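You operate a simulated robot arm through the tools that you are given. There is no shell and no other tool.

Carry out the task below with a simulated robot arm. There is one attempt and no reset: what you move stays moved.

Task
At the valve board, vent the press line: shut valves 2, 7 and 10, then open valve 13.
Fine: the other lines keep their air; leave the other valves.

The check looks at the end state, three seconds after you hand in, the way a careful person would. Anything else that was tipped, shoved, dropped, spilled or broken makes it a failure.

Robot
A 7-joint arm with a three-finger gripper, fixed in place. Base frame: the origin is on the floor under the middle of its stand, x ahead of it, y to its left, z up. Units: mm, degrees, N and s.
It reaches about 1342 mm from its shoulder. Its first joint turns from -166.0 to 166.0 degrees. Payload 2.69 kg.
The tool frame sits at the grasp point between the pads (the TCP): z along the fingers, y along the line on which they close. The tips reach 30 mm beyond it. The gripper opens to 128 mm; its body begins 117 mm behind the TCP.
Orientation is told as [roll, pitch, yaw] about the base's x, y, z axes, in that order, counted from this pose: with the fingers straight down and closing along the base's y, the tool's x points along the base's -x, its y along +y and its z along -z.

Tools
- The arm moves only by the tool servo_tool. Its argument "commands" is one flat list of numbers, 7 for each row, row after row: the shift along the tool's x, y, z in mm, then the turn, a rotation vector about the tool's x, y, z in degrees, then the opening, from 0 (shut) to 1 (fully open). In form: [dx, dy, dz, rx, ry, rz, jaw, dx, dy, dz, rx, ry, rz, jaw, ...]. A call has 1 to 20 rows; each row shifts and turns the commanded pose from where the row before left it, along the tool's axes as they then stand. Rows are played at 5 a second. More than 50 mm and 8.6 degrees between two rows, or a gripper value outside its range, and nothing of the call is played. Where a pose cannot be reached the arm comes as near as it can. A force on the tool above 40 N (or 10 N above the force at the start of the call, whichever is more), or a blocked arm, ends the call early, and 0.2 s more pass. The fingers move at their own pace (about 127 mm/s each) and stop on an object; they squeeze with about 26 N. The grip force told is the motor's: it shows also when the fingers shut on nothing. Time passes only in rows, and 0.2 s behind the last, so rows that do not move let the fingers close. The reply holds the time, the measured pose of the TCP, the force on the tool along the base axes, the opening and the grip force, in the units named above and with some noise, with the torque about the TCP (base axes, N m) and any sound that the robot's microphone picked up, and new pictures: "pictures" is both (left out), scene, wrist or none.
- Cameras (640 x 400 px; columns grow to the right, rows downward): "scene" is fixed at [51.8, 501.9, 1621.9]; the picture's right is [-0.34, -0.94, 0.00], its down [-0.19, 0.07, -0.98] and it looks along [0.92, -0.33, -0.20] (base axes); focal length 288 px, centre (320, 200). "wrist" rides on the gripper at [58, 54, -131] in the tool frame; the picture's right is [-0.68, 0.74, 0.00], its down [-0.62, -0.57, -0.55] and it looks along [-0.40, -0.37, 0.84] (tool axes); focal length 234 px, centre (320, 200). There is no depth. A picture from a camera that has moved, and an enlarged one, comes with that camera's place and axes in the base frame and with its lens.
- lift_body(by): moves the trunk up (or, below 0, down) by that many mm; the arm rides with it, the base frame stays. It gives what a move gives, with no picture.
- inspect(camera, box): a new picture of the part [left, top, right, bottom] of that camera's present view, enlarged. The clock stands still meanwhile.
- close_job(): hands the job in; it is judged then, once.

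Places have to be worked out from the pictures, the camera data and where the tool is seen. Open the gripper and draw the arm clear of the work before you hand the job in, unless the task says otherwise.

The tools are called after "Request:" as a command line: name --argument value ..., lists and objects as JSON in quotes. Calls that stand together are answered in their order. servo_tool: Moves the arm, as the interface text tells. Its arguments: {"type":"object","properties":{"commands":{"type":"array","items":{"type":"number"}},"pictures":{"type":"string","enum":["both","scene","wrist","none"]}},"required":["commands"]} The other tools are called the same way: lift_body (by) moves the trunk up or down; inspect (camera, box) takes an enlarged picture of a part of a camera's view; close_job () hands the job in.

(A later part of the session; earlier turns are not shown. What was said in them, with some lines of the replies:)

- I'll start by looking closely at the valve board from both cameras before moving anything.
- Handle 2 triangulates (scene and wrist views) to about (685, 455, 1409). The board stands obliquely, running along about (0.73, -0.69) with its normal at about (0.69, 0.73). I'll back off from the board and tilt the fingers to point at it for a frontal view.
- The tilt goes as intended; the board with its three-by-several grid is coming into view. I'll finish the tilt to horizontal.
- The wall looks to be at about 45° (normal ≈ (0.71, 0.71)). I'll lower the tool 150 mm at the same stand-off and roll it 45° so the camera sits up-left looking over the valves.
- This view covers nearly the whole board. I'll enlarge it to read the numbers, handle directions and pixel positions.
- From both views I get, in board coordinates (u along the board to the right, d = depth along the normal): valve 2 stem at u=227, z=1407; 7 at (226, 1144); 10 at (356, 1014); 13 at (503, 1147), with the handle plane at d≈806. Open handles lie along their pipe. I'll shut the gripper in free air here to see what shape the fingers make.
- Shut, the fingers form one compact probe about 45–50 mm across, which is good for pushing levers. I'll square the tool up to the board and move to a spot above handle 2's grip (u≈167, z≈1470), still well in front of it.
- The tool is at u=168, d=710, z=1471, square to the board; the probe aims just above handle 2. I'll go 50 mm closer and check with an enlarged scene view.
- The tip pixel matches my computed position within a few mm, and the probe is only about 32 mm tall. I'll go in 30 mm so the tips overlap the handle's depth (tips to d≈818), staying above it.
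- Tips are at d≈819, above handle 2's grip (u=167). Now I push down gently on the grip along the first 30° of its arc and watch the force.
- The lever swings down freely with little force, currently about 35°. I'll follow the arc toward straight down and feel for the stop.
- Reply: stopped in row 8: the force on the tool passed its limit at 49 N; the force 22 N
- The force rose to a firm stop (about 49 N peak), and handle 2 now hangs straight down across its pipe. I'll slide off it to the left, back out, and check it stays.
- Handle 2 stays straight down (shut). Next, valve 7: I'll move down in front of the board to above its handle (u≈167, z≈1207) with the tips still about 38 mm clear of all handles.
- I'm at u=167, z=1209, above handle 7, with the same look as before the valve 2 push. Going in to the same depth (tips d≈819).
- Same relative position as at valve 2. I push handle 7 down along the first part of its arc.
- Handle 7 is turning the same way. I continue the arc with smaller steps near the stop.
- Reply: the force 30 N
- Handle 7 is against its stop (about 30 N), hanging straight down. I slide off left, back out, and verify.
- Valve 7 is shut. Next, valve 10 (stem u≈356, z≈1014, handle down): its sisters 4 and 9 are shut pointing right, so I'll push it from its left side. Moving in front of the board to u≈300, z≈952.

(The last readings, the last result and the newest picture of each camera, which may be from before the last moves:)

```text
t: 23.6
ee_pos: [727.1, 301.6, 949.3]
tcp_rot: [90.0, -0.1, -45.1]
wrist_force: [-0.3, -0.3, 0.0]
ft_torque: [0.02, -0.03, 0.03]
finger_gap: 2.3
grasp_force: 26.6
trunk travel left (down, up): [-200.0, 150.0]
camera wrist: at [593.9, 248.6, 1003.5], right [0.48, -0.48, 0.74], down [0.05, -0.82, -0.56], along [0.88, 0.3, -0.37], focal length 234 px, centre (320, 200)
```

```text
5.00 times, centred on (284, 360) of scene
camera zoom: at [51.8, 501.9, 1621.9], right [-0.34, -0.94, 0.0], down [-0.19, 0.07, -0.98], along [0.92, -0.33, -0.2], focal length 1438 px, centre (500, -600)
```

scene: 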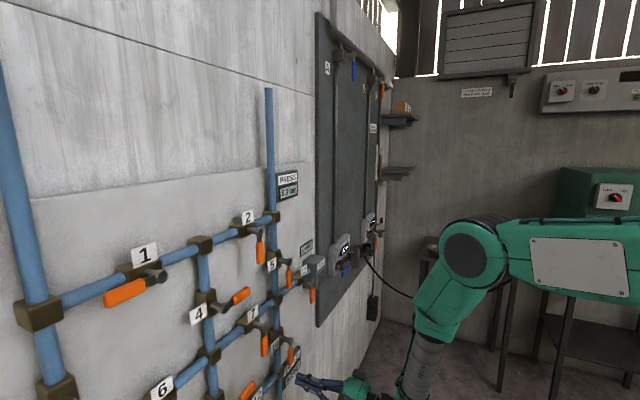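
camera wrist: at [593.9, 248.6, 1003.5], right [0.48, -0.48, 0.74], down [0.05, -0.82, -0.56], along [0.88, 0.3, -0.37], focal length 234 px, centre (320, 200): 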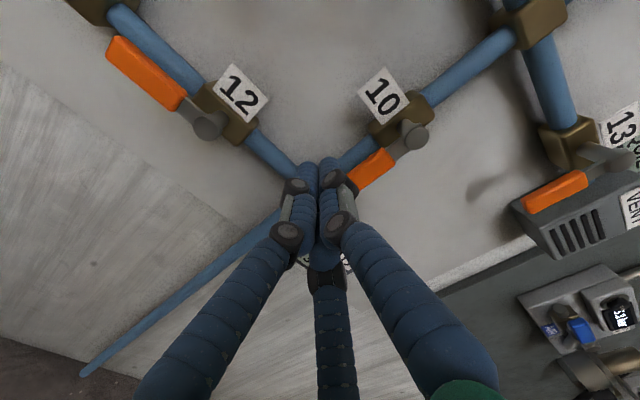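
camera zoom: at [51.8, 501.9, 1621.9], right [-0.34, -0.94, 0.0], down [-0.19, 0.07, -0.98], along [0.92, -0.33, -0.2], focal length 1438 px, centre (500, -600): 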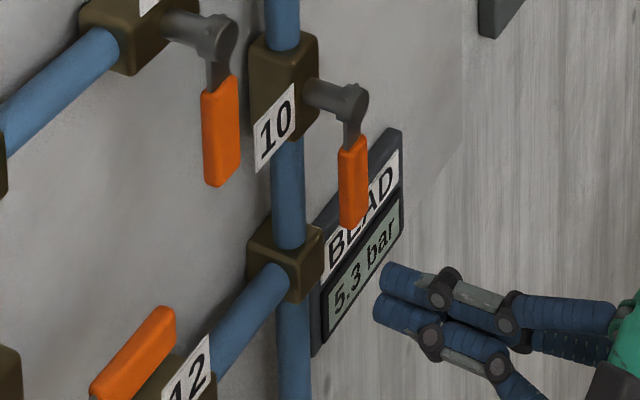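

I'm at u=301, z=949, left of handle 10's grip; the wrist view agrees with the same small offset seen at valve 7. Going in to the working depth.

Request:
servo_tool --commands '[0, 0, 20, 0, 0, 0, 0, 0, 0, 20, 0, 0, 0, 0, 0, 0, 20, 0, 0, 0, 0, 0, 0, 2, 0, 0, 0, 0, 0, 0, 0, 0, 0, 0, 0]' --pictures "wrist"

Request:
inspect --camera "scene" --box '[220, 320, 348, 400]'

```text
t: 24.8
ee_pos: [772.8, 346.0, 951.5]
tcp_rot: [90.1, -0.1, -45.0]
wrist_force: [-1.3, -0.3, 0.0]
ft_torque: [0.0, 0.02, -0.01]
finger_gap: 2.3
grasp_force: 25.9
trunk travel left (down, up): [-200.0, 150.0]
camera wrist: at [638.6, 292.2, 1005.5], right [0.48, -0.48, 0.74], down [0.05, -0.82, -0.56], along [0.88, 0.3, -0.37], focal length 234 px, centre (320, 200)
```

wrist: 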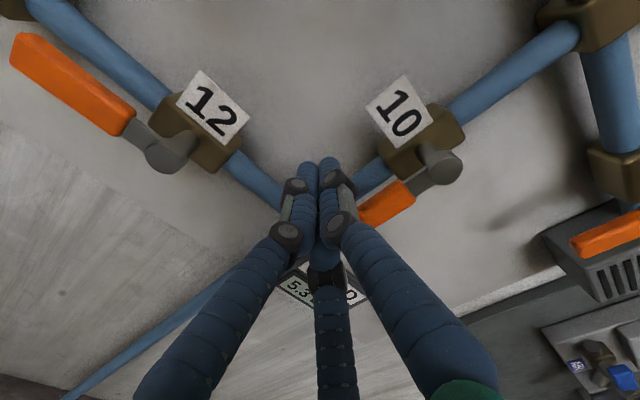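

```text
5.00 times, centred on (284, 360) of scene
camera zoom: at [51.8, 501.9, 1621.9], right [-0.34, -0.94, 0.0], down [-0.19, 0.07, -0.98], along [0.92, -0.33, -0.2], focal length 1438 px, centre (500, -600)
```

zoom: 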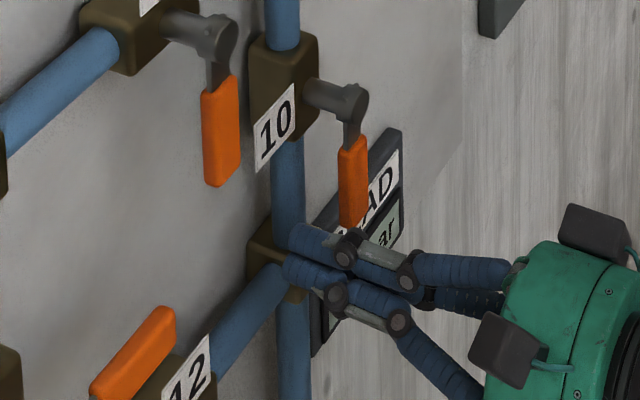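

Probe is beside the handle at the right depth. I push handle 10 to the right, first third of the arc.

Request:
servo_tool --commands '[-10, 2, 0, 0, 0, 0, 0, -10, 2, 0, 0, 0, 0, 0, -9, -3, 0, 0, 0, 0, 0, -9, -3, 0, 0, 0, 0, 0, -9.5, -1, 0, 0, 0, 0, 0, -9, 0, 0, 0, 0, 0, 0, 0, 0, 0, 0, 0, 0, 0]' --pictures "wrist"

Request:
inspect --camera "scene" --box '[220, 320, 348, 400]'

```text
t: 26.4
ee_pos: [812.4, 304.1, 950.7]
tcp_rot: [90.1, -0.2, -44.9]
wrist_force: [-0.6, 0.0, 0.5]
ft_torque: [0.01, 0.01, -0.02]
finger_gap: 2.3
grasp_force: 25.5
trunk travel left (down, up): [-200.0, 150.0]
camera wrist: at [678.9, 251.7, 1004.1], right [0.48, -0.48, 0.74], down [0.05, -0.82, -0.56], along [0.88, 0.3, -0.37], focal length 234 px, centre (320, 200)
```

wrist: 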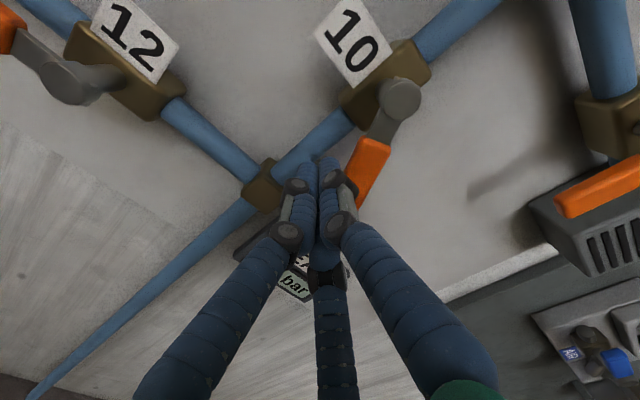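

```text
5.00 times, centred on (284, 360) of scene
camera zoom: at [51.8, 501.9, 1621.9], right [-0.34, -0.94, 0.0], down [-0.19, 0.07, -0.98], along [0.92, -0.33, -0.2], focal length 1438 px, centre (500, -600)
```

zoom: 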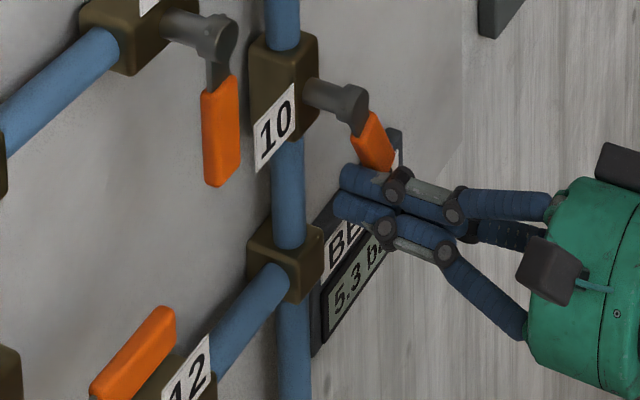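

Handle 10 is following (about 30°). I continue along the arc up under it toward horizontal, with small last steps.

Request:
servo_tool --commands '[-8.5, 0, 0, 0, 0, 0, 0, -8.5, 1, 0, 0, 0, 0, 0, -8.5, 4, 0, 0, 0, 0, 0, -8.5, 5, 0, 0, 0, 0, 0, -7, 6.5, 0, 0, 0, 0, 0, -6.5, 7, 0, 0, 0, 0, 0, -4.5, 7, 0, 0, 0, 0, 0, 0, 0, 0, 0, 0, 0, 0]' --pictures "wrist"

Request:
inspect --camera "scene" --box '[220, 320, 348, 400]'

```text
t: 28.2
ee_pos: [848.2, 268.0, 980.0]
tcp_rot: [90.1, -0.3, -45.0]
wrist_force: [0.4, 0.1, 0.1]
ft_torque: [-0.01, -0.01, 0.01]
finger_gap: 2.1
grasp_force: 26.2
trunk travel left (down, up): [-200.0, 150.0]
camera wrist: at [715.2, 215.4, 1035.1], right [0.48, -0.48, 0.74], down [0.05, -0.82, -0.56], along [0.88, 0.3, -0.37], focal length 234 px, centre (320, 200)
```

wrist: 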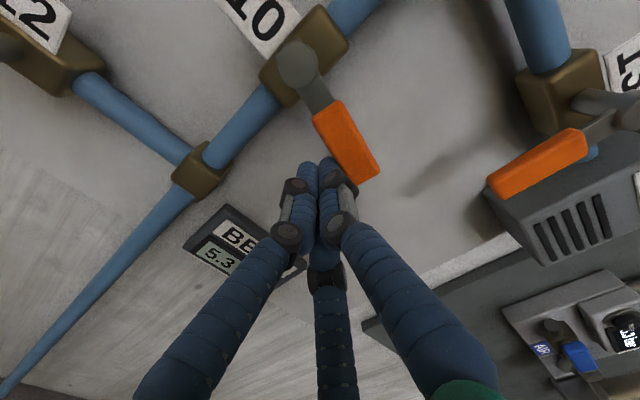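

```text
5.00 times, centred on (284, 360) of scene
camera zoom: at [51.8, 501.9, 1621.9], right [-0.34, -0.94, 0.0], down [-0.19, 0.07, -0.98], along [0.92, -0.33, -0.2], focal length 1438 px, centre (500, -600)
```

zoom: 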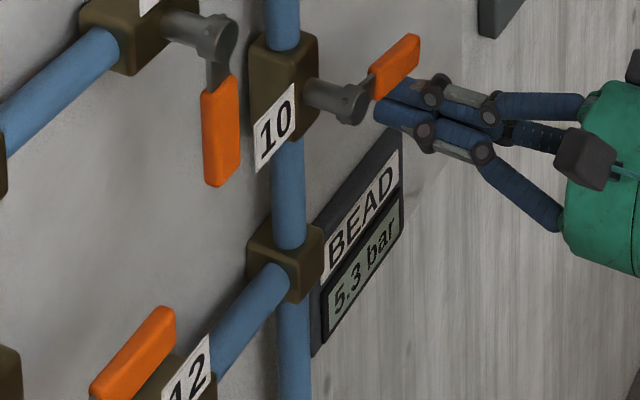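

Handle 10 is nearly horizontal with no stop felt yet. I nudge upward in small steps until the force rises.

Request:
servo_tool --commands '[-2, 4, 0, 0, 0, 0, 0, -1, 3, 0, 0, 0, 0, 0, 0, 3, 0, 0, 0, 0, 0, 0, 2, 0, 0, 0, 0, 0, 0, 2, 0, 0, 0, 0, 0]' --pictures "wrist"

Request:
inspect --camera "scene" --box '[220, 320, 348, 400]'

```text
t: 29.4
ee_pos: [848.5, 267.0, 991.3]
tcp_rot: [90.0, -0.1, -45.0]
wrist_force: [2.3, 0.1, -11.4]
ft_torque: [-0.06, 0.12, -0.13]
finger_gap: 2.5
grasp_force: 26.1
trunk travel left (down, up): [-200.0, 150.0]
camera wrist: at [716.2, 213.5, 1046.4], right [0.48, -0.48, 0.74], down [0.05, -0.82, -0.56], along [0.88, 0.3, -0.37], focal length 234 px, centre (320, 200)
```

wrist: 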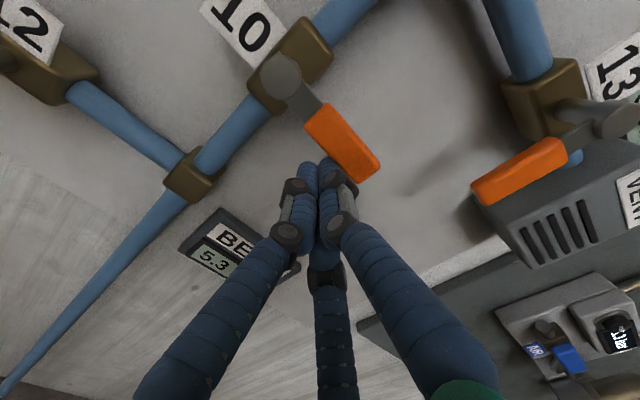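

```text
5.00 times, centred on (284, 360) of scene
camera zoom: at [51.8, 501.9, 1621.9], right [-0.34, -0.94, 0.0], down [-0.19, 0.07, -0.98], along [0.92, -0.33, -0.2], focal length 1438 px, centre (500, -600)
```

zoom: 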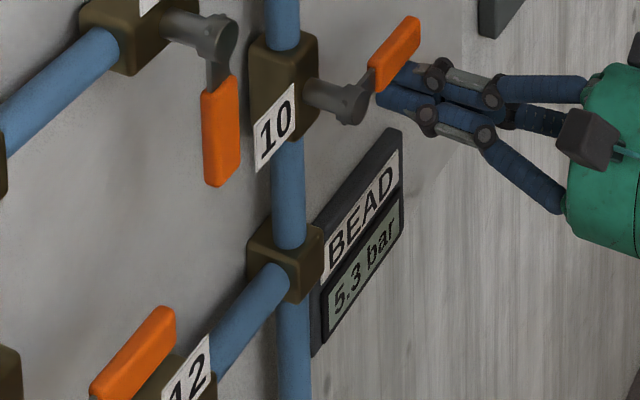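

Handle 10 is in line with the horizontal and pressing back with about 11 N. A few more mm to make sure it's on its stop.

Request:
servo_tool --commands '[0, 2, 0, 0, 0, 0, 0, 0, 2, 0, 0, 0, 0, 0, 0, 0, 0, 0, 0, 0, 0]' --pictures "none"

```text
t: 30.2
ee_pos: [849.9, 267.7, 992.4]
tcp_rot: [89.7, 0.0, -45.0]
wrist_force: [-2.7, -2.0, -38.2]
ft_torque: [-0.21, 0.22, -0.2]
finger_gap: 2.0
grasp_force: 26.2
trunk travel left (down, up): [-200.0, 150.0]
```

Firm stop at about 38 N, so valve 10 is shut. I drop off the handle, back out, and take a fresh look at valve 10 and at valve 13's surroundings (the VENT box).

Request:
servo_tool --commands '[0, -8, 0, 0, 0, 0, 0, 0, -16, 0, 0, 0, 0, 0, 0, 0, -25, 0, 0, 0, 0, 0, 0, -45, 0, 0, 0, 0, 0, 0, -30, 0, 0, 0, 0, 0, 0, 0, 0, 0, 0, 0]' --pictures "both"

Request:
inspect --camera "scene" --box '[220, 240, 380, 340]'

Request:
inspect --camera "wrist" --box '[400, 0, 640, 150]'

```text
t: 31.6
ee_pos: [779.4, 195.5, 974.5]
tcp_rot: [90.1, -0.1, -45.0]
wrist_force: [1.0, -0.2, 0.3]
ft_torque: [-0.01, 0.0, 0.0]
finger_gap: 2.5
grasp_force: 26.0
trunk travel left (down, up): [-200.0, 150.0]
camera wrist: at [646.4, 142.3, 1028.3], right [0.48, -0.48, 0.74], down [0.05, -0.82, -0.56], along [0.88, 0.3, -0.37], focal length 234 px, centre (320, 200)
```

scene: 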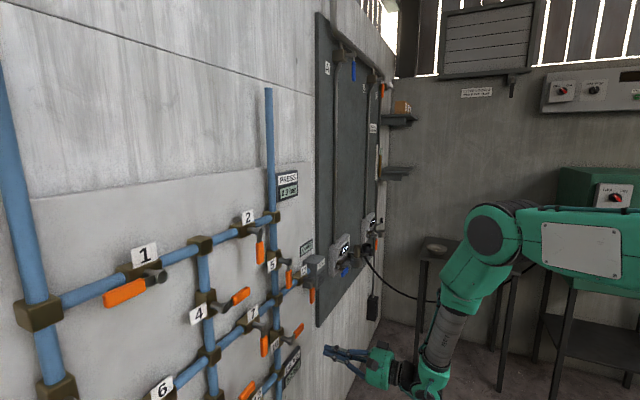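
wrist: 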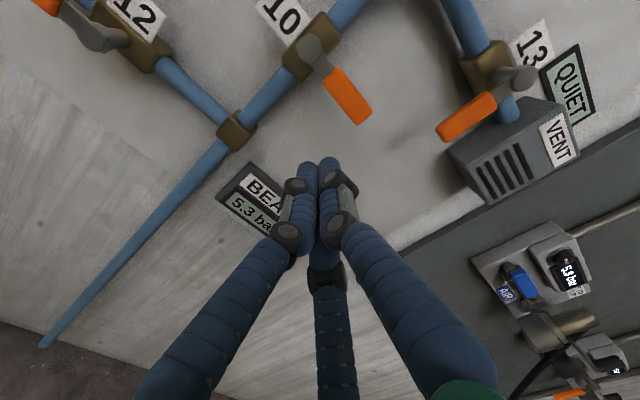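

```text
4.00 times, centred on (300, 290) of scene
camera zoom: at [51.8, 501.9, 1621.9], right [-0.34, -0.94, 0.0], down [-0.19, 0.07, -0.98], along [0.92, -0.33, -0.2], focal length 1151 px, centre (400, -160)
```

zoom: 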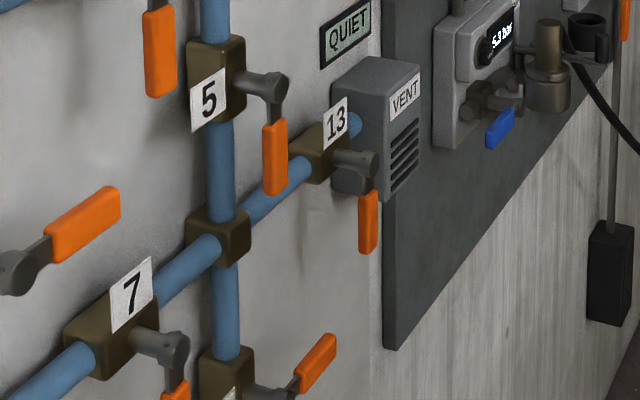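

```text
2.67 times, centred on (520, 75) of wrist
camera zoom: at [646.4, 142.3, 1028.3], right [0.48, -0.48, 0.74], down [0.05, -0.82, -0.56], along [0.88, 0.3, -0.37], focal length 624 px, centre (-213, 533)
```

zoom: 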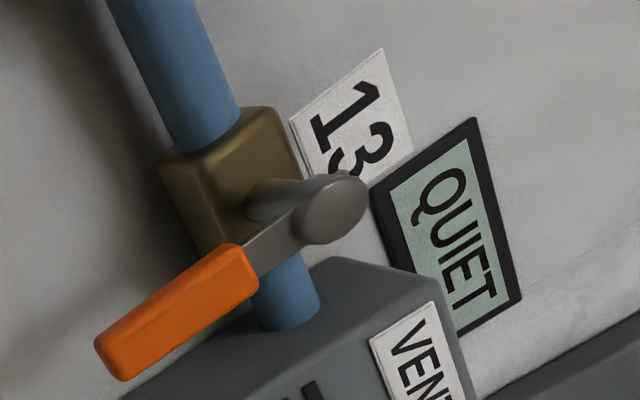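

Handle 10 holds its shut position. Valve 13's stem is at about (u 509, z 1145), and the VENT box beside it starts near u≈565 with its front at d≈822–826, so room on the right is tight. I'll roll the tool 90° so the probe's narrow side faces the handle, staying well back from the board.

Request:
servo_tool --commands '[0, 0, 0, 0, 0, -8.2, 0, 0, 0, 0, 0, 0, -8.2, 0, 0, 0, 0, 0, 0, -8.2, 0, 0, 0, 0, 0, 0, -8.2, 0, 0, 0, 0, 0, 0, -8.2, 0, 0, 0, 0, 0, 0, -8.2, 0, 0, 0, 0, 0, 0, -8.2, 0, 0, 0, 0, 0, 0, -8.2, 0, 0, 0, 0, 0, 0, -8.2, 0, 0, 0, 0, 0, 0, -8.2, 0, 0, 0, 0, 0, 0, -8, 0, 0, 0, 0, 0, 0, 0, 0]' --pictures "both"

```text
t: 34.2
ee_pos: [779.5, 197.1, 973.5]
tcp_rot: [-100.7, -89.7, 145.6]
wrist_force: [0.1, 0.2, -0.5]
ft_torque: [0.01, 0.02, -0.02]
finger_gap: 2.0
grasp_force: 26.1
trunk travel left (down, up): [-200.0, 150.0]
camera wrist: at [650.1, 139.1, 915.9], right [-0.52, 0.52, 0.67], down [0.01, -0.79, 0.62], along [0.85, 0.33, 0.41], focal length 234 px, centre (320, 200)
```

scene: 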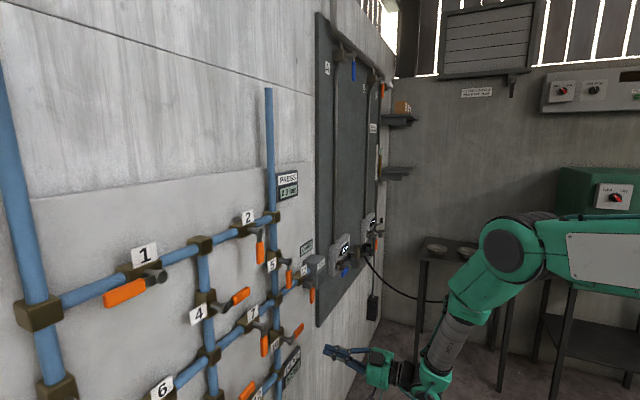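
wrist: 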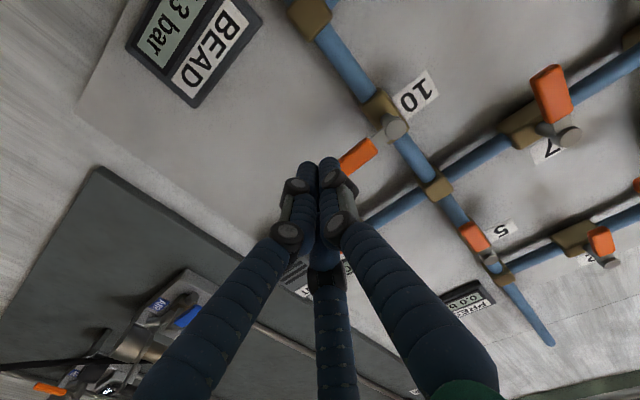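

The roll is done, with the camera now below-left looking up. I notice the PRESS gauge reading seems to have changed, so I'll enlarge it before moving on.

Request:
inspect --camera "wrist" --box '[400, 200, 560, 350]'

Request:
inspect --camera "scene" --box '[240, 160, 320, 210]'

Request:
inspect --camera "scene" --box '[220, 210, 380, 310]'

Request:
inspect --camera "wrist" --box '[260, 220, 420, 320]'

```text
2.67 times, centred on (480, 275) of wrist
camera zoom: at [650.1, 139.1, 915.9], right [-0.52, 0.52, 0.67], down [0.01, -0.79, 0.62], along [0.85, 0.33, 0.41], focal length 624 px, centre (-107, 0)
```

zoom: 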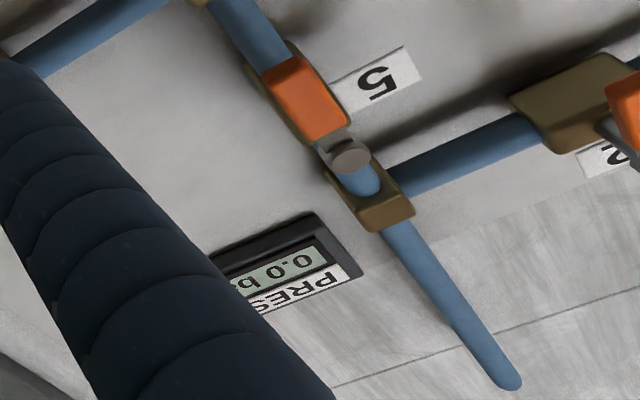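

```text
8.00 times, centred on (280, 185) of scene
camera zoom: at [51.8, 501.9, 1621.9], right [-0.34, -0.94, 0.0], down [-0.19, 0.07, -0.98], along [0.92, -0.33, -0.2], focal length 2302 px, centre (640, 320)
```

zoom: 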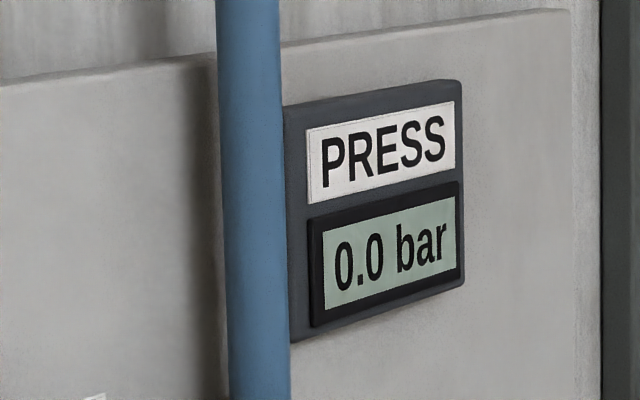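

```text
4.00 times, centred on (300, 260) of scene
camera zoom: at [51.8, 501.9, 1621.9], right [-0.34, -0.94, 0.0], down [-0.19, 0.07, -0.98], along [0.92, -0.33, -0.2], focal length 1151 px, centre (400, -40)
```

zoom: 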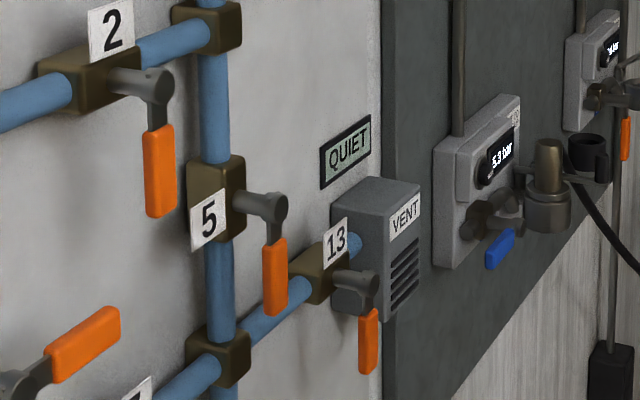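

```text
4.00 times, centred on (340, 270) of wrist
camera zoom: at [650.1, 139.1, 915.9], right [-0.52, 0.52, 0.67], down [0.01, -0.79, 0.62], along [0.85, 0.33, 0.41], focal length 937 px, centre (240, -80)
```

zoom: 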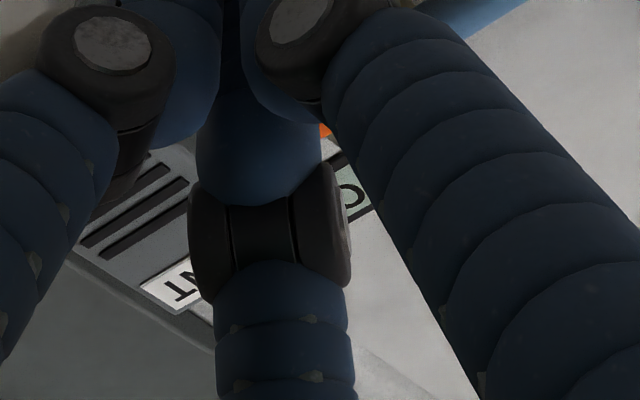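

The PRESS line already reads 0.0 bar now that it is isolated (2, 7 and 10 are doing their job), and the vent shows QUIET, so 13 is still shut. I move to the right of handle 13 (u≈545, z≈1085), still standing off the board.

Request:
servo_tool --commands '[-28, -33.3, 0, 0, 0, 0, 0, -28, -33.3, 0, 0, 0, 0, 0, -28, -33.3, 0, 0, 0, 0, 0, -27.5, -33.3, 0, 0, 0, 0, 0, 0, 0, 0, 0, 0, 0, 0]' --pictures "both"

Request:
inspect --camera "scene" --box '[240, 240, 400, 340]'

```text
t: 35.4
ee_pos: [872.5, 100.0, 1086.5]
tcp_rot: [-105.5, -89.7, 150.5]
wrist_force: [0.0, -1.0, -1.1]
ft_torque: [0.0, 0.02, 0.0]
finger_gap: 2.1
grasp_force: 26.2
trunk travel left (down, up): [-200.0, 150.0]
camera wrist: at [744.8, 43.7, 1028.4], right [-0.52, 0.52, 0.67], down [0.01, -0.79, 0.62], along [0.85, 0.33, 0.41], focal length 234 px, centre (320, 200)
```

scene: 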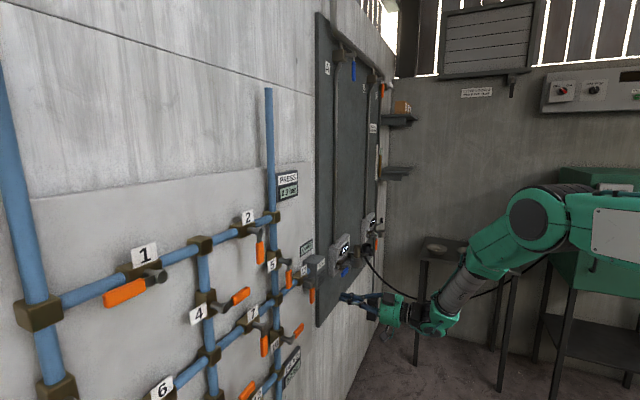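
wrist: 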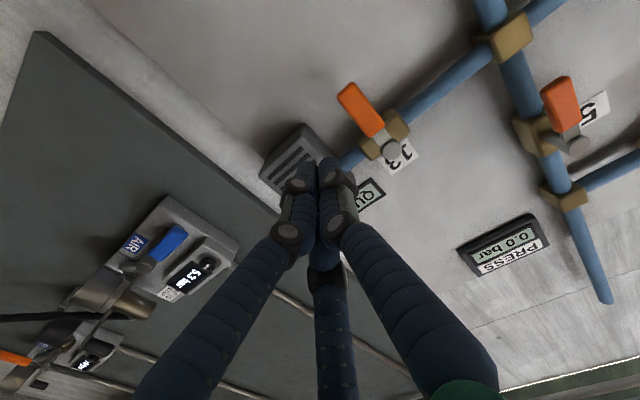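

```text
4.00 times, centred on (320, 290) of scene
camera zoom: at [51.8, 501.9, 1621.9], right [-0.34, -0.94, 0.0], down [-0.19, 0.07, -0.98], along [0.92, -0.33, -0.2], focal length 1151 px, centre (320, -160)
```

zoom: 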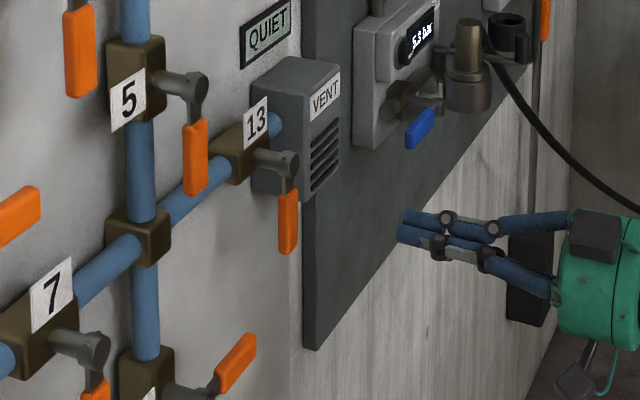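

The scene view matches my computed tip position here. Refining with both views gives stem 13 at about (u 500, z 1150), with the VENT box's left side at u≈561. I'll shift to u≈535 and go in to tips d≈785 (still in front of the handle) for a close look.

Request:
servo_tool --commands '[0, 11, 30, 0, 0, 0, 0, 0, 0, 35, 0, 0, 0, 0, 0, 0, 0, 0, 0, 0, 0]' --pictures "wrist"

Request:
inspect --camera "scene" --box '[260, 250, 372, 320]'

Request:
inspect --camera "wrist" --box '[240, 60, 480, 210]'

```text
t: 36.2
ee_pos: [912.2, 154.5, 1084.4]
tcp_rot: [-93.9, -89.8, 138.9]
wrist_force: [0.3, -0.1, -0.2]
ft_torque: [0.06, 0.0, 0.02]
finger_gap: 2.1
grasp_force: 25.6
trunk travel left (down, up): [-200.0, 150.0]
camera wrist: at [782.8, 98.7, 1026.7], right [-0.52, 0.52, 0.67], down [0.01, -0.79, 0.62], along [0.85, 0.33, 0.41], focal length 234 px, centre (320, 200)
```

wrist: 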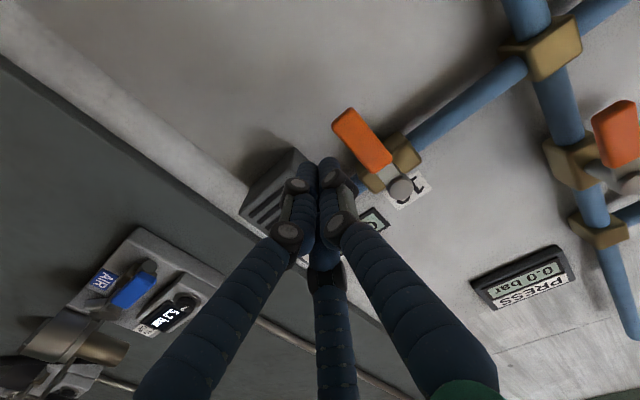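

```text
5.71 times, centred on (316, 285) of scene
camera zoom: at [51.8, 501.9, 1621.9], right [-0.34, -0.94, 0.0], down [-0.19, 0.07, -0.98], along [0.92, -0.33, -0.2], focal length 1644 px, centre (343, -286)
```

zoom: 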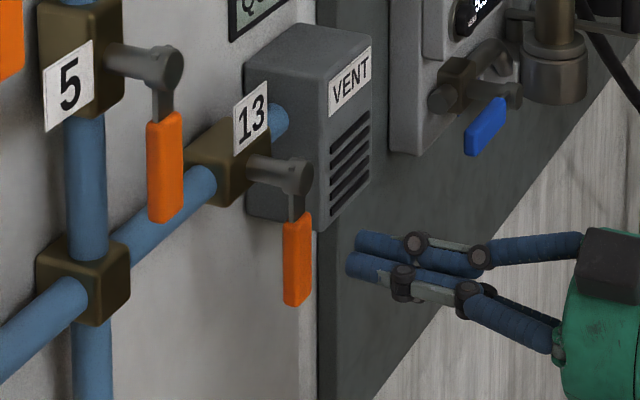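

```text
2.67 times, centred on (360, 135) of wrist
camera zoom: at [782.8, 98.7, 1026.7], right [-0.52, 0.52, 0.67], down [0.01, -0.79, 0.62], along [0.85, 0.33, 0.41], focal length 624 px, centre (213, 373)
```

zoom: 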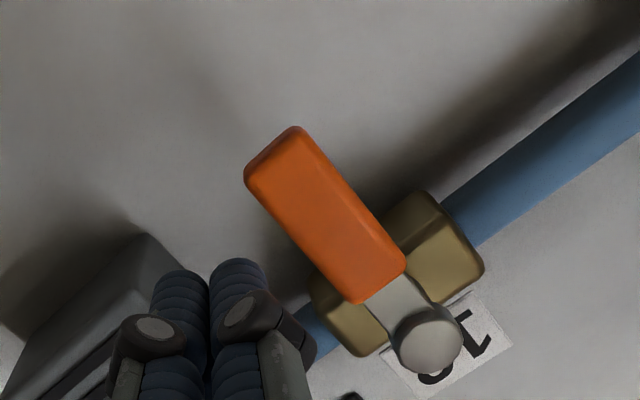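

Tips are at d≈784, u≈536, z≈1084, with handle 13 about 10 mm off to the left in line of travel. I'll enlarge the gap between the probe, the handle and the VENT box before going in.

Request:
inspect --camera "wrist" --box '[230, 120, 390, 220]'

Request:
inspect --camera "scene" --box '[290, 250, 354, 290]'

```text
4.00 times, centred on (310, 170) of wrist
camera zoom: at [782.8, 98.7, 1026.7], right [-0.52, 0.52, 0.67], down [0.01, -0.79, 0.62], along [0.85, 0.33, 0.41], focal length 937 px, centre (360, 320)
```

zoom: 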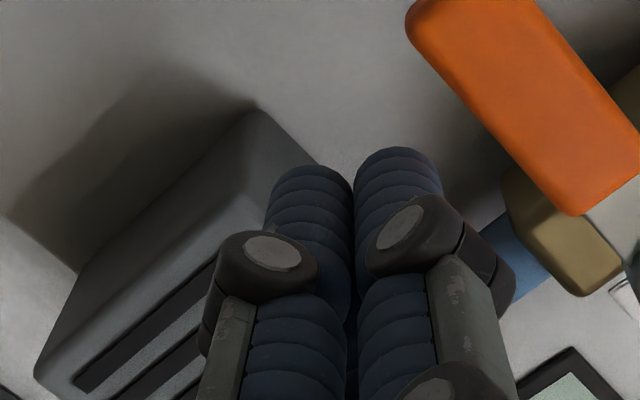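

```text
10.00 times, centred on (322, 270) of scene
camera zoom: at [51.8, 501.9, 1621.9], right [-0.34, -0.94, 0.0], down [-0.19, 0.07, -0.98], along [0.92, -0.33, -0.2], focal length 2877 px, centre (300, -500)
```

zoom: 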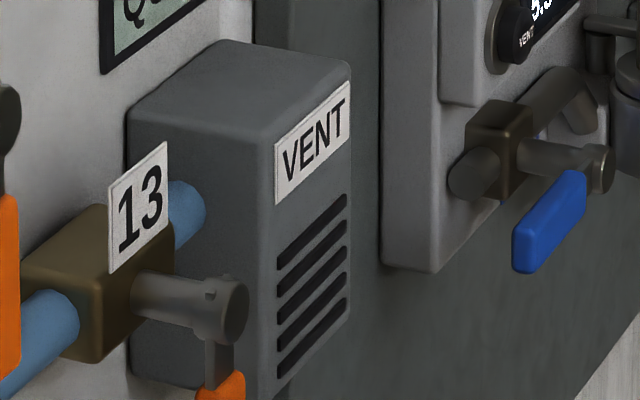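

The geometry works out: VENT box left side at u≈565–570, front at d≈825 or deeper, so there's room. I raise 8 mm and insert to tips d≈817 at u≈536.

Request:
servo_tool --commands '[-8, 0, 8, 0, 0, 0, 0, 0, 0, 12, 0, 0, 0, 0, 0, 0, 12, 0, 0, 0, 0, 0, 0, 0, 0, 0, 0, 0]' --pictures "wrist"

Request:
inspect --camera "scene" --box '[260, 250, 372, 320]'

Request:
inspect --camera "wrist" --box '[240, 60, 480, 210]'

```text
t: 37.2
ee_pos: [934.5, 177.7, 1094.5]
tcp_rot: [-107.0, -89.8, 151.8]
wrist_force: [-0.4, -0.2, 0.0]
ft_torque: [0.04, 0.0, 0.0]
finger_gap: 2.4
grasp_force: 26.0
trunk travel left (down, up): [-200.0, 150.0]
camera wrist: at [805.2, 121.9, 1035.7], right [-0.52, 0.52, 0.67], down [0.01, -0.79, 0.62], along [0.85, 0.33, 0.41], focal length 234 px, centre (320, 200)
```

wrist: 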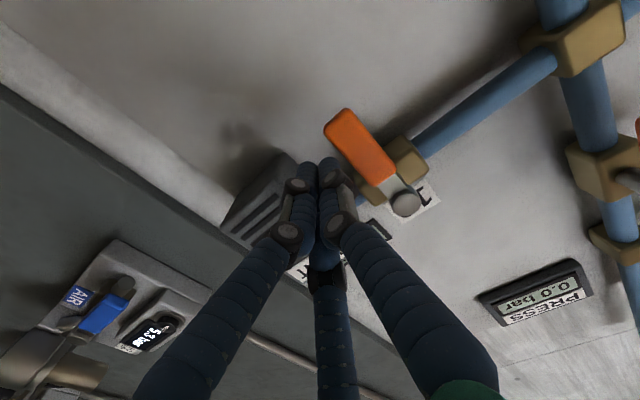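

```text
5.71 times, centred on (316, 285) of scene
camera zoom: at [51.8, 501.9, 1621.9], right [-0.34, -0.94, 0.0], down [-0.19, 0.07, -0.98], along [0.92, -0.33, -0.2], focal length 1644 px, centre (343, -286)
```

zoom: 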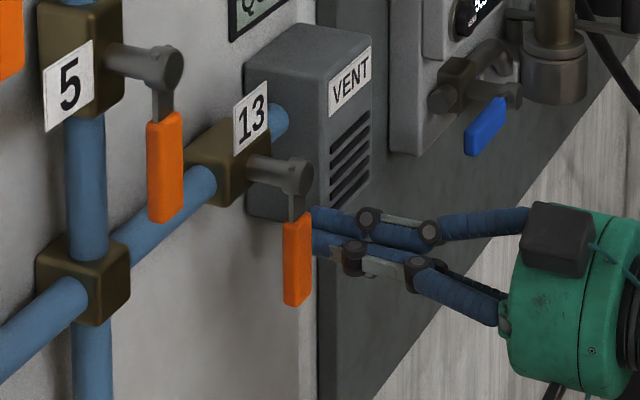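

```text
2.67 times, centred on (360, 135) of wrist
camera zoom: at [805.2, 121.9, 1035.7], right [-0.52, 0.52, 0.67], down [0.01, -0.79, 0.62], along [0.85, 0.33, 0.41], focal length 624 px, centre (213, 373)
```

zoom: 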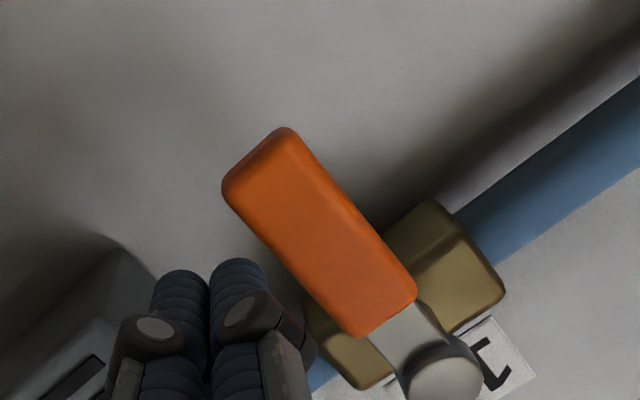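

No contact, and the probe is beside handle 13's right side at the right depth. I push it left gently, the first third of the arc.

Request:
servo_tool --commands '[0.5, 8, 0, 0, 0, 0, 0, 2, 7, 0, 0, 0, 0, 0, 2, 7, 0, 0, 0, 0, 0, 1, 7.2, 0, 0, 0, 0, 0, 1, 7.2, 0, 0, 0, 0, 0, 0, 0, 0, 0, 0, 0, 0]' --pictures "wrist"

Request:
inspect --camera "scene" --box '[260, 250, 372, 320]'

```text
t: 38.6
ee_pos: [909.1, 203.0, 1086.7]
tcp_rot: [-102.8, -89.8, 147.9]
wrist_force: [0.0, -0.3, -0.3]
ft_torque: [-0.01, 0.01, 0.01]
finger_gap: 2.2
grasp_force: 25.8
trunk travel left (down, up): [-200.0, 150.0]
camera wrist: at [779.6, 147.1, 1028.7], right [-0.52, 0.52, 0.67], down [0.01, -0.79, 0.62], along [0.85, 0.33, 0.41], focal length 234 px, centre (320, 200)
```

wrist: 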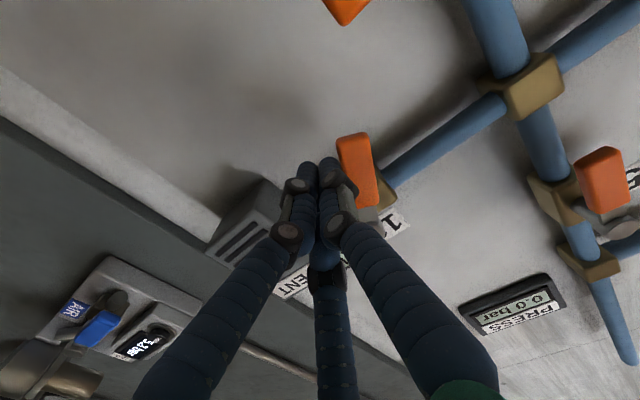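

```text
5.71 times, centred on (316, 285) of scene
camera zoom: at [51.8, 501.9, 1621.9], right [-0.34, -0.94, 0.0], down [-0.19, 0.07, -0.98], along [0.92, -0.33, -0.2], focal length 1644 px, centre (343, -286)
```

zoom: 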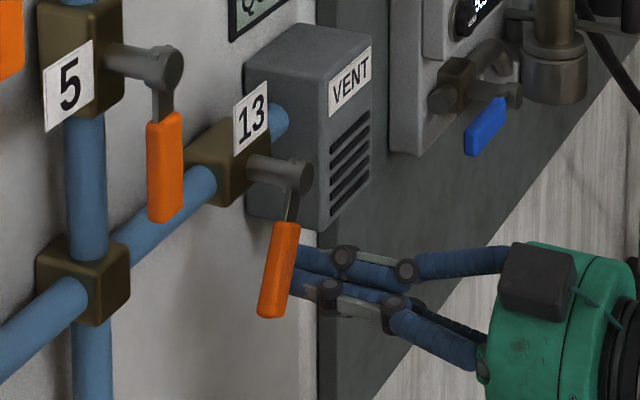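

Handle 13 moves left freely. Continuing along its arc.

Request:
servo_tool --commands '[-1, 7.5, 0, 0, 0, 0, 0, -1.5, 7.5, 0, 0, 0, 0, 0, -2.8, 7.3, 0, 0, 0, 0, 0, -2.8, 7.3, 0, 0, 0, 0, 0, -4.5, 6.5, 0, 0, 0, 0, 0, -4.5, 6.5, 0, 0, 0, 0, 0, -5, 5, 0, 0, 0, 0, 0, 0, 0, 0, 0, 0, 0, 0]' --pictures "wrist"

Request:
inspect --camera "scene" --box '[260, 230, 388, 310]'

```text
t: 40.4
ee_pos: [874.9, 235.8, 1108.8]
tcp_rot: [-103.9, -89.7, 149.0]
wrist_force: [0.1, -0.1, -0.5]
ft_torque: [0.01, 0.0, 0.02]
finger_gap: 2.2
grasp_force: 25.6
trunk travel left (down, up): [-200.0, 150.0]
camera wrist: at [745.3, 180.6, 1049.7], right [-0.52, 0.52, 0.67], down [0.01, -0.79, 0.62], along [0.85, 0.33, 0.41], focal length 234 px, centre (320, 200)
```

wrist: 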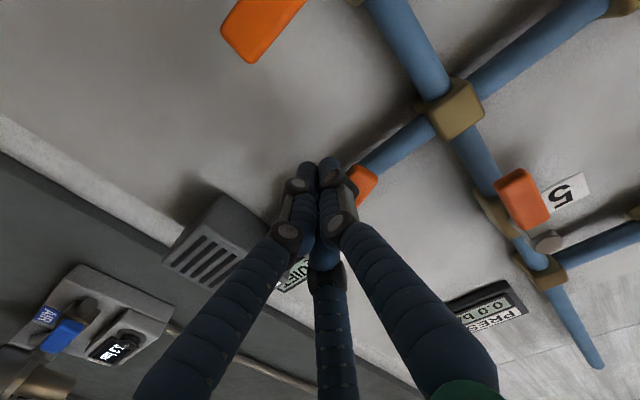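

```text
5.00 times, centred on (324, 270) of scene
camera zoom: at [51.8, 501.9, 1621.9], right [-0.34, -0.94, 0.0], down [-0.19, 0.07, -0.98], along [0.92, -0.33, -0.2], focal length 1438 px, centre (300, -150)
```

zoom: 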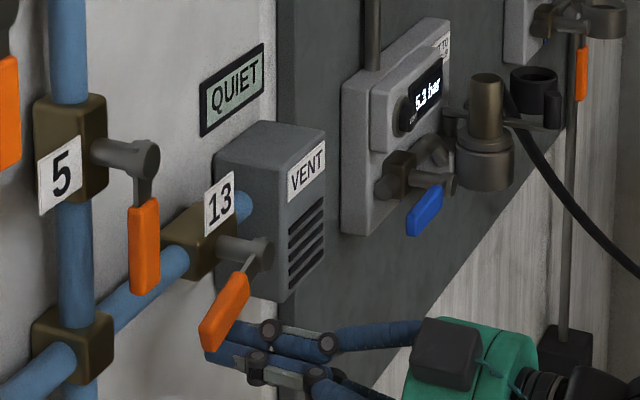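

Handle 13 is about 70° round. I push up in small steps until it reaches its stop.

Request:
servo_tool --commands '[-4, 3, 0, 0, 0, 0, 0, -4, 2, 0, 0, 0, 0, 0, -3, 1, 0, 0, 0, 0, 0, -3, 0, 0, 0, 0, 0, 0, -2, 0, 0, 0, 0, 0, 0]' --pictures "wrist"

Request:
inspect --camera "scene" --box '[260, 230, 388, 310]'

```text
t: 41.6
ee_pos: [871.2, 242.2, 1123.3]
tcp_rot: [-75.1, -89.8, 120.1]
wrist_force: [-0.4, 0.1, -6.6]
ft_torque: [-0.06, 0.07, 0.02]
finger_gap: 2.2
grasp_force: 26.1
trunk travel left (down, up): [-200.0, 150.0]
camera wrist: at [741.0, 184.9, 1065.1], right [-0.52, 0.52, 0.67], down [0.01, -0.79, 0.62], along [0.85, 0.33, 0.4], focal length 234 px, centre (320, 200)
```

wrist: 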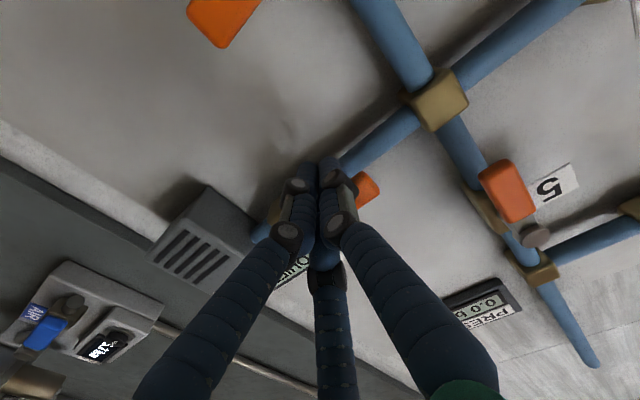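

```text
5.00 times, centred on (324, 270) of scene
camera zoom: at [51.8, 501.9, 1621.9], right [-0.34, -0.94, 0.0], down [-0.19, 0.07, -0.98], along [0.92, -0.33, -0.2], focal length 1438 px, centre (300, -150)
```

zoom: 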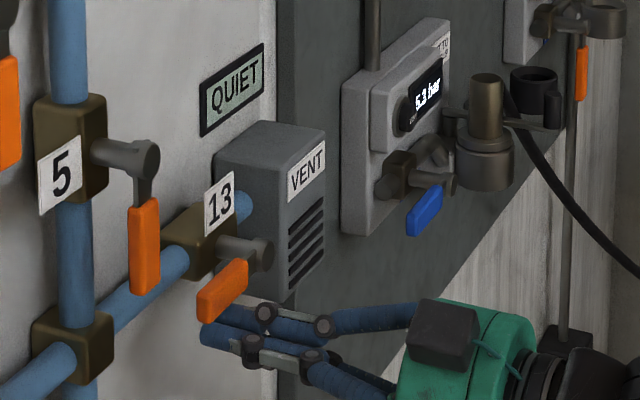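

The handle is now in line with its pipe and begins to push back. A few more mm to confirm the stop.

Request:
servo_tool --commands '[-2, 0, 0, 0, 0, 0, 0, -2, 0, 0, 0, 0, 0, 0, -2, 0, 0, 0, 0, 0, 0, 0, 0, 0, 0, 0, 0, 0]' --pictures "wrist"

Request:
inspect --camera "scene" --box '[260, 230, 388, 310]'

```text
t: 42.7
ee_pos: [867.9, 241.7, 1123.5]
tcp_rot: [14.4, -89.6, 30.6]
wrist_force: [-3.6, -0.6, -9.3]
ft_torque: [-0.08, 0.12, 0.06]
finger_gap: 2.1
grasp_force: 26.3
trunk travel left (down, up): [-200.0, 150.0]
stopped in row 4: the force on the tool passed its limit at 41 N (the readings are from after the stop); the commanded pose is now the measured one
camera wrist: at [737.6, 184.4, 1066.7], right [-0.52, 0.52, 0.68], down [0.02, -0.79, 0.62], along [0.86, 0.33, 0.4], focal length 234 px, centre (320, 200)
```

wrist: 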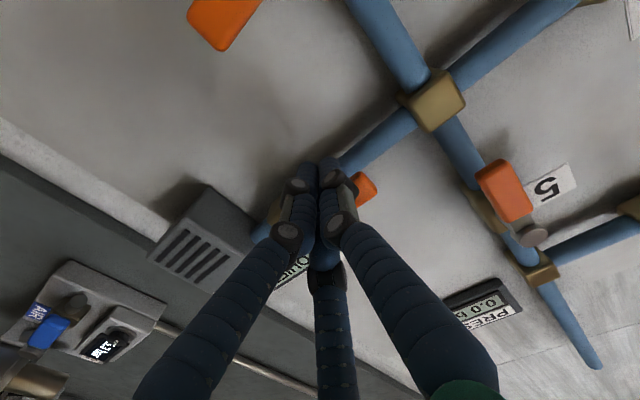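

```text
5.00 times, centred on (324, 270) of scene
camera zoom: at [51.8, 501.9, 1621.9], right [-0.34, -0.94, 0.0], down [-0.19, 0.07, -0.98], along [0.92, -0.33, -0.2], focal length 1438 px, centre (300, -150)
```

zoom: 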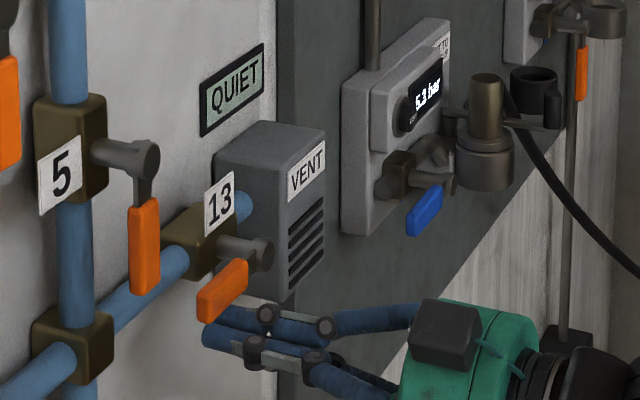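

Stop reached at 41 N: valve 13's handle lies along its pipe. I drop away below it, then back well out from the board and survey everything.

Request:
servo_tool --commands '[8, 0, 0, 0, 0, 0, 0, 16, 0, 0, 0, 0, 0, 0, 0, 0, -25, 0, 0, 0, 0, 0, 0, -45, 0, 0, 0, 0, 0, 0, -45, 0, 0, 0, 0, 0, 0, -45, 0, 0, 0, 0, 0, 0, 0, 0, 0, 0, 0]' --pictures "both"

Request:
inspect --camera "scene" --box '[210, 160, 370, 260]'

Request:
inspect --camera "scene" --box '[180, 250, 340, 350]'

Request:
inspect --camera "scene" --box '[180, 310, 324, 400]'

```text
t: 44.3
ee_pos: [755.1, 126.3, 1102.5]
tcp_rot: [2.4, -89.7, 42.6]
wrist_force: [-1.0, -1.0, -0.3]
ft_torque: [-0.03, 0.01, -0.03]
finger_gap: 2.3
grasp_force: 25.3
trunk travel left (down, up): [-200.0, 150.0]
camera wrist: at [625.2, 70.4, 1045.8], right [-0.52, 0.52, 0.68], down [0.01, -0.79, 0.62], along [0.86, 0.33, 0.4], focal length 234 px, centre (320, 200)
```

scene: 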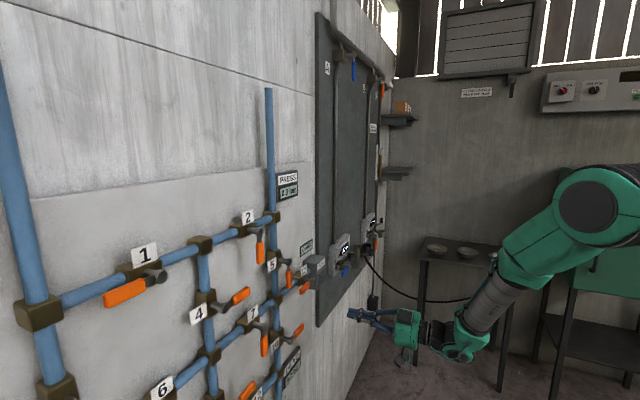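
wrist: 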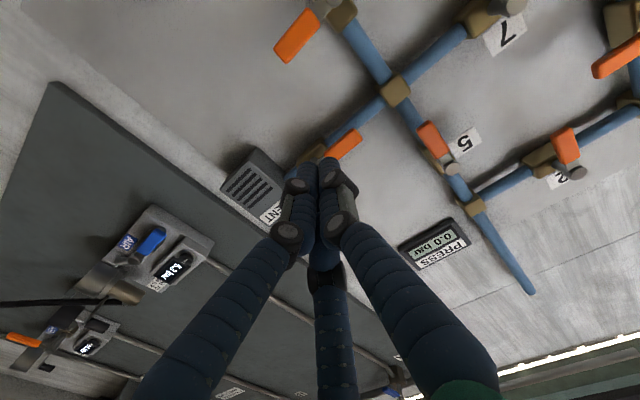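

```text
4.00 times, centred on (290, 210) of scene
camera zoom: at [51.8, 501.9, 1621.9], right [-0.34, -0.94, 0.0], down [-0.19, 0.07, -0.98], along [0.92, -0.33, -0.2], focal length 1151 px, centre (440, 160)
```

zoom: 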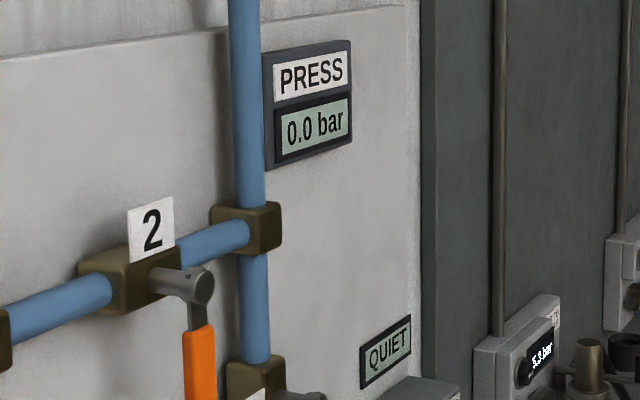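

```text
4.00 times, centred on (260, 300) of scene
camera zoom: at [51.8, 501.9, 1621.9], right [-0.34, -0.94, 0.0], down [-0.19, 0.07, -0.98], along [0.92, -0.33, -0.2], focal length 1151 px, centre (560, -200)
```

zoom: 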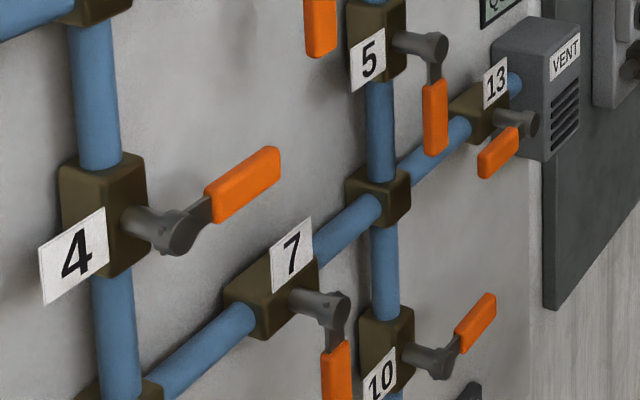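

```text
4.44 times, centred on (252, 355) of scene
camera zoom: at [51.8, 501.9, 1621.9], right [-0.34, -0.94, 0.0], down [-0.19, 0.07, -0.98], along [0.92, -0.33, -0.2], focal length 1279 px, centre (622, -489)
```

zoom: 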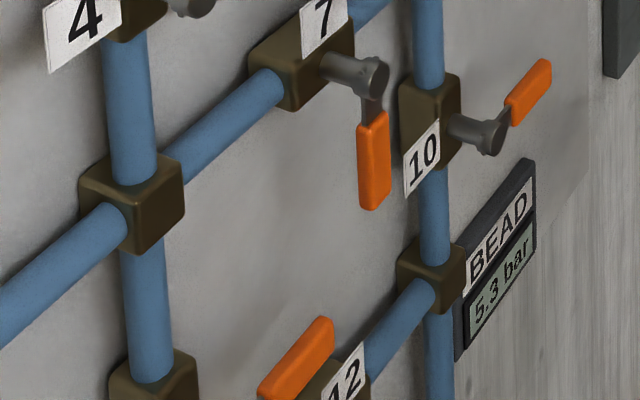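

All four handles are right: 2 and 7 down (across), 10 right (across), 13 left (in line); PRESS reads 0.0 bar, BEAD keeps 5.3 bar, and the neighbours are untouched. I draw back further and open the gripper.

Request:
servo_tool --commands '[0, 0, -40, 0, 0, 0, 0, 0, 0, -40, 0, 0, 0, 0, 0, 0, 0, 0, 0, 0, 0.5, 0, 0, 0, 0, 0, 0, 1, 0, 0, 0, 0, 0, 0, 1, 0, 0, 0, 0, 0, 0, 1]' --pictures "both"

Request:
inspect --camera "scene" --box '[0, 200, 320, 400]'

Request:
inspect --camera "scene" --box '[210, 160, 370, 260]'

```text
t: 45.7
ee_pos: [697.7, 70.6, 1102.0]
tcp_rot: [2.6, -89.7, 42.4]
wrist_force: [0.2, 0.8, 1.1]
ft_torque: [0.01, 0.0, 0.02]
finger_gap: 128.0
grasp_force: 0.1
trunk travel left (down, up): [-200.0, 150.0]
camera wrist: at [567.9, 13.8, 1045.4], right [-0.52, 0.52, 0.68], down [0.01, -0.79, 0.62], along [0.86, 0.33, 0.4], focal length 234 px, centre (320, 200)
```

scene: 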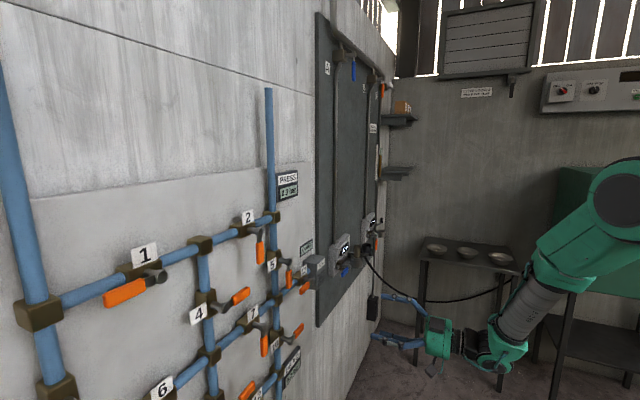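
wrist: 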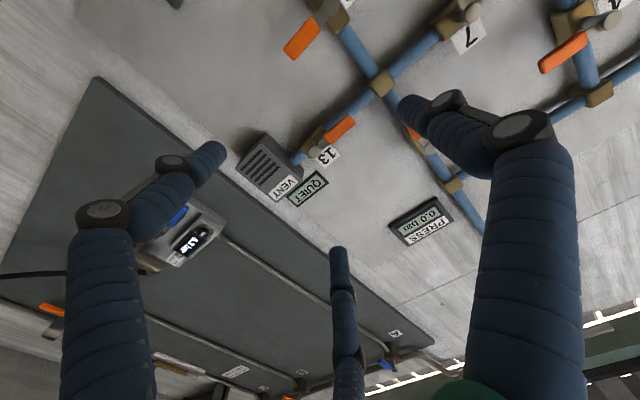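

```text
2.00 times, centred on (160, 300) of scene
camera zoom: at [51.8, 501.9, 1621.9], right [-0.34, -0.94, 0.0], down [-0.19, 0.07, -0.98], along [0.92, -0.33, -0.2], focal length 575 px, centre (640, 0)
```

zoom: 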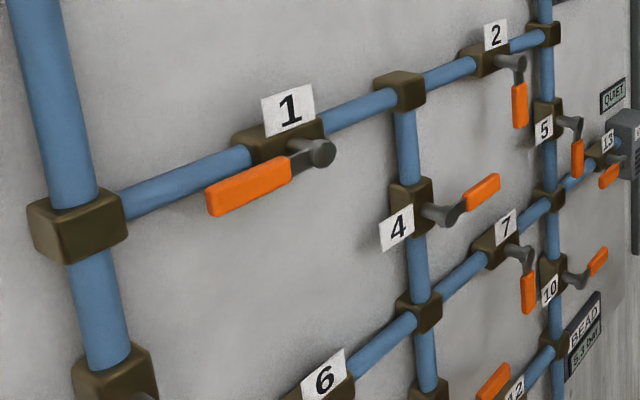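

```text
4.00 times, centred on (290, 210) of scene
camera zoom: at [51.8, 501.9, 1621.9], right [-0.34, -0.94, 0.0], down [-0.19, 0.07, -0.98], along [0.92, -0.33, -0.2], focal length 1151 px, centre (440, 160)
```

zoom: 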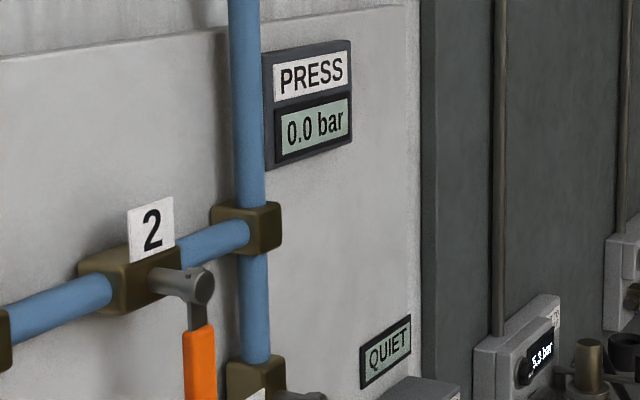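

The gripper is open and the arm stands clear of the board. Valves 2, 7 and 10 are shut and 13 is open. PRESS reads 0.0 bar, BEAD still reads 5.3 bar, and the other handles I can see haven't moved. Handing in now.

Request:
close_job

```text
The job is handed in.
```

The press line is vented: valves 2, 7 and 10 are shut, valve 13 is open, and the job is handed in. I turned each handle until it hit its stop, and each one stayed in place after I let go.

- **Press line:** the PRESS gauge reads 0.0 bar. It had already dropped to 0.0 once valves 2, 7 and 10 were shut, before I opened 13. I heard no air escape at 13, and the vent display still says QUIET.
- **Other lines:** the BEAD gauge still reads 5.3 bar.
- **Other valves:** I touched none of them. The ones in view at the end (1, 4, 5 and 12) hadn't moved; I didn't get a last look at 3, 6, 8, 9 and 11.
- **Arm:** it is drawn back from the board with the gripper open.
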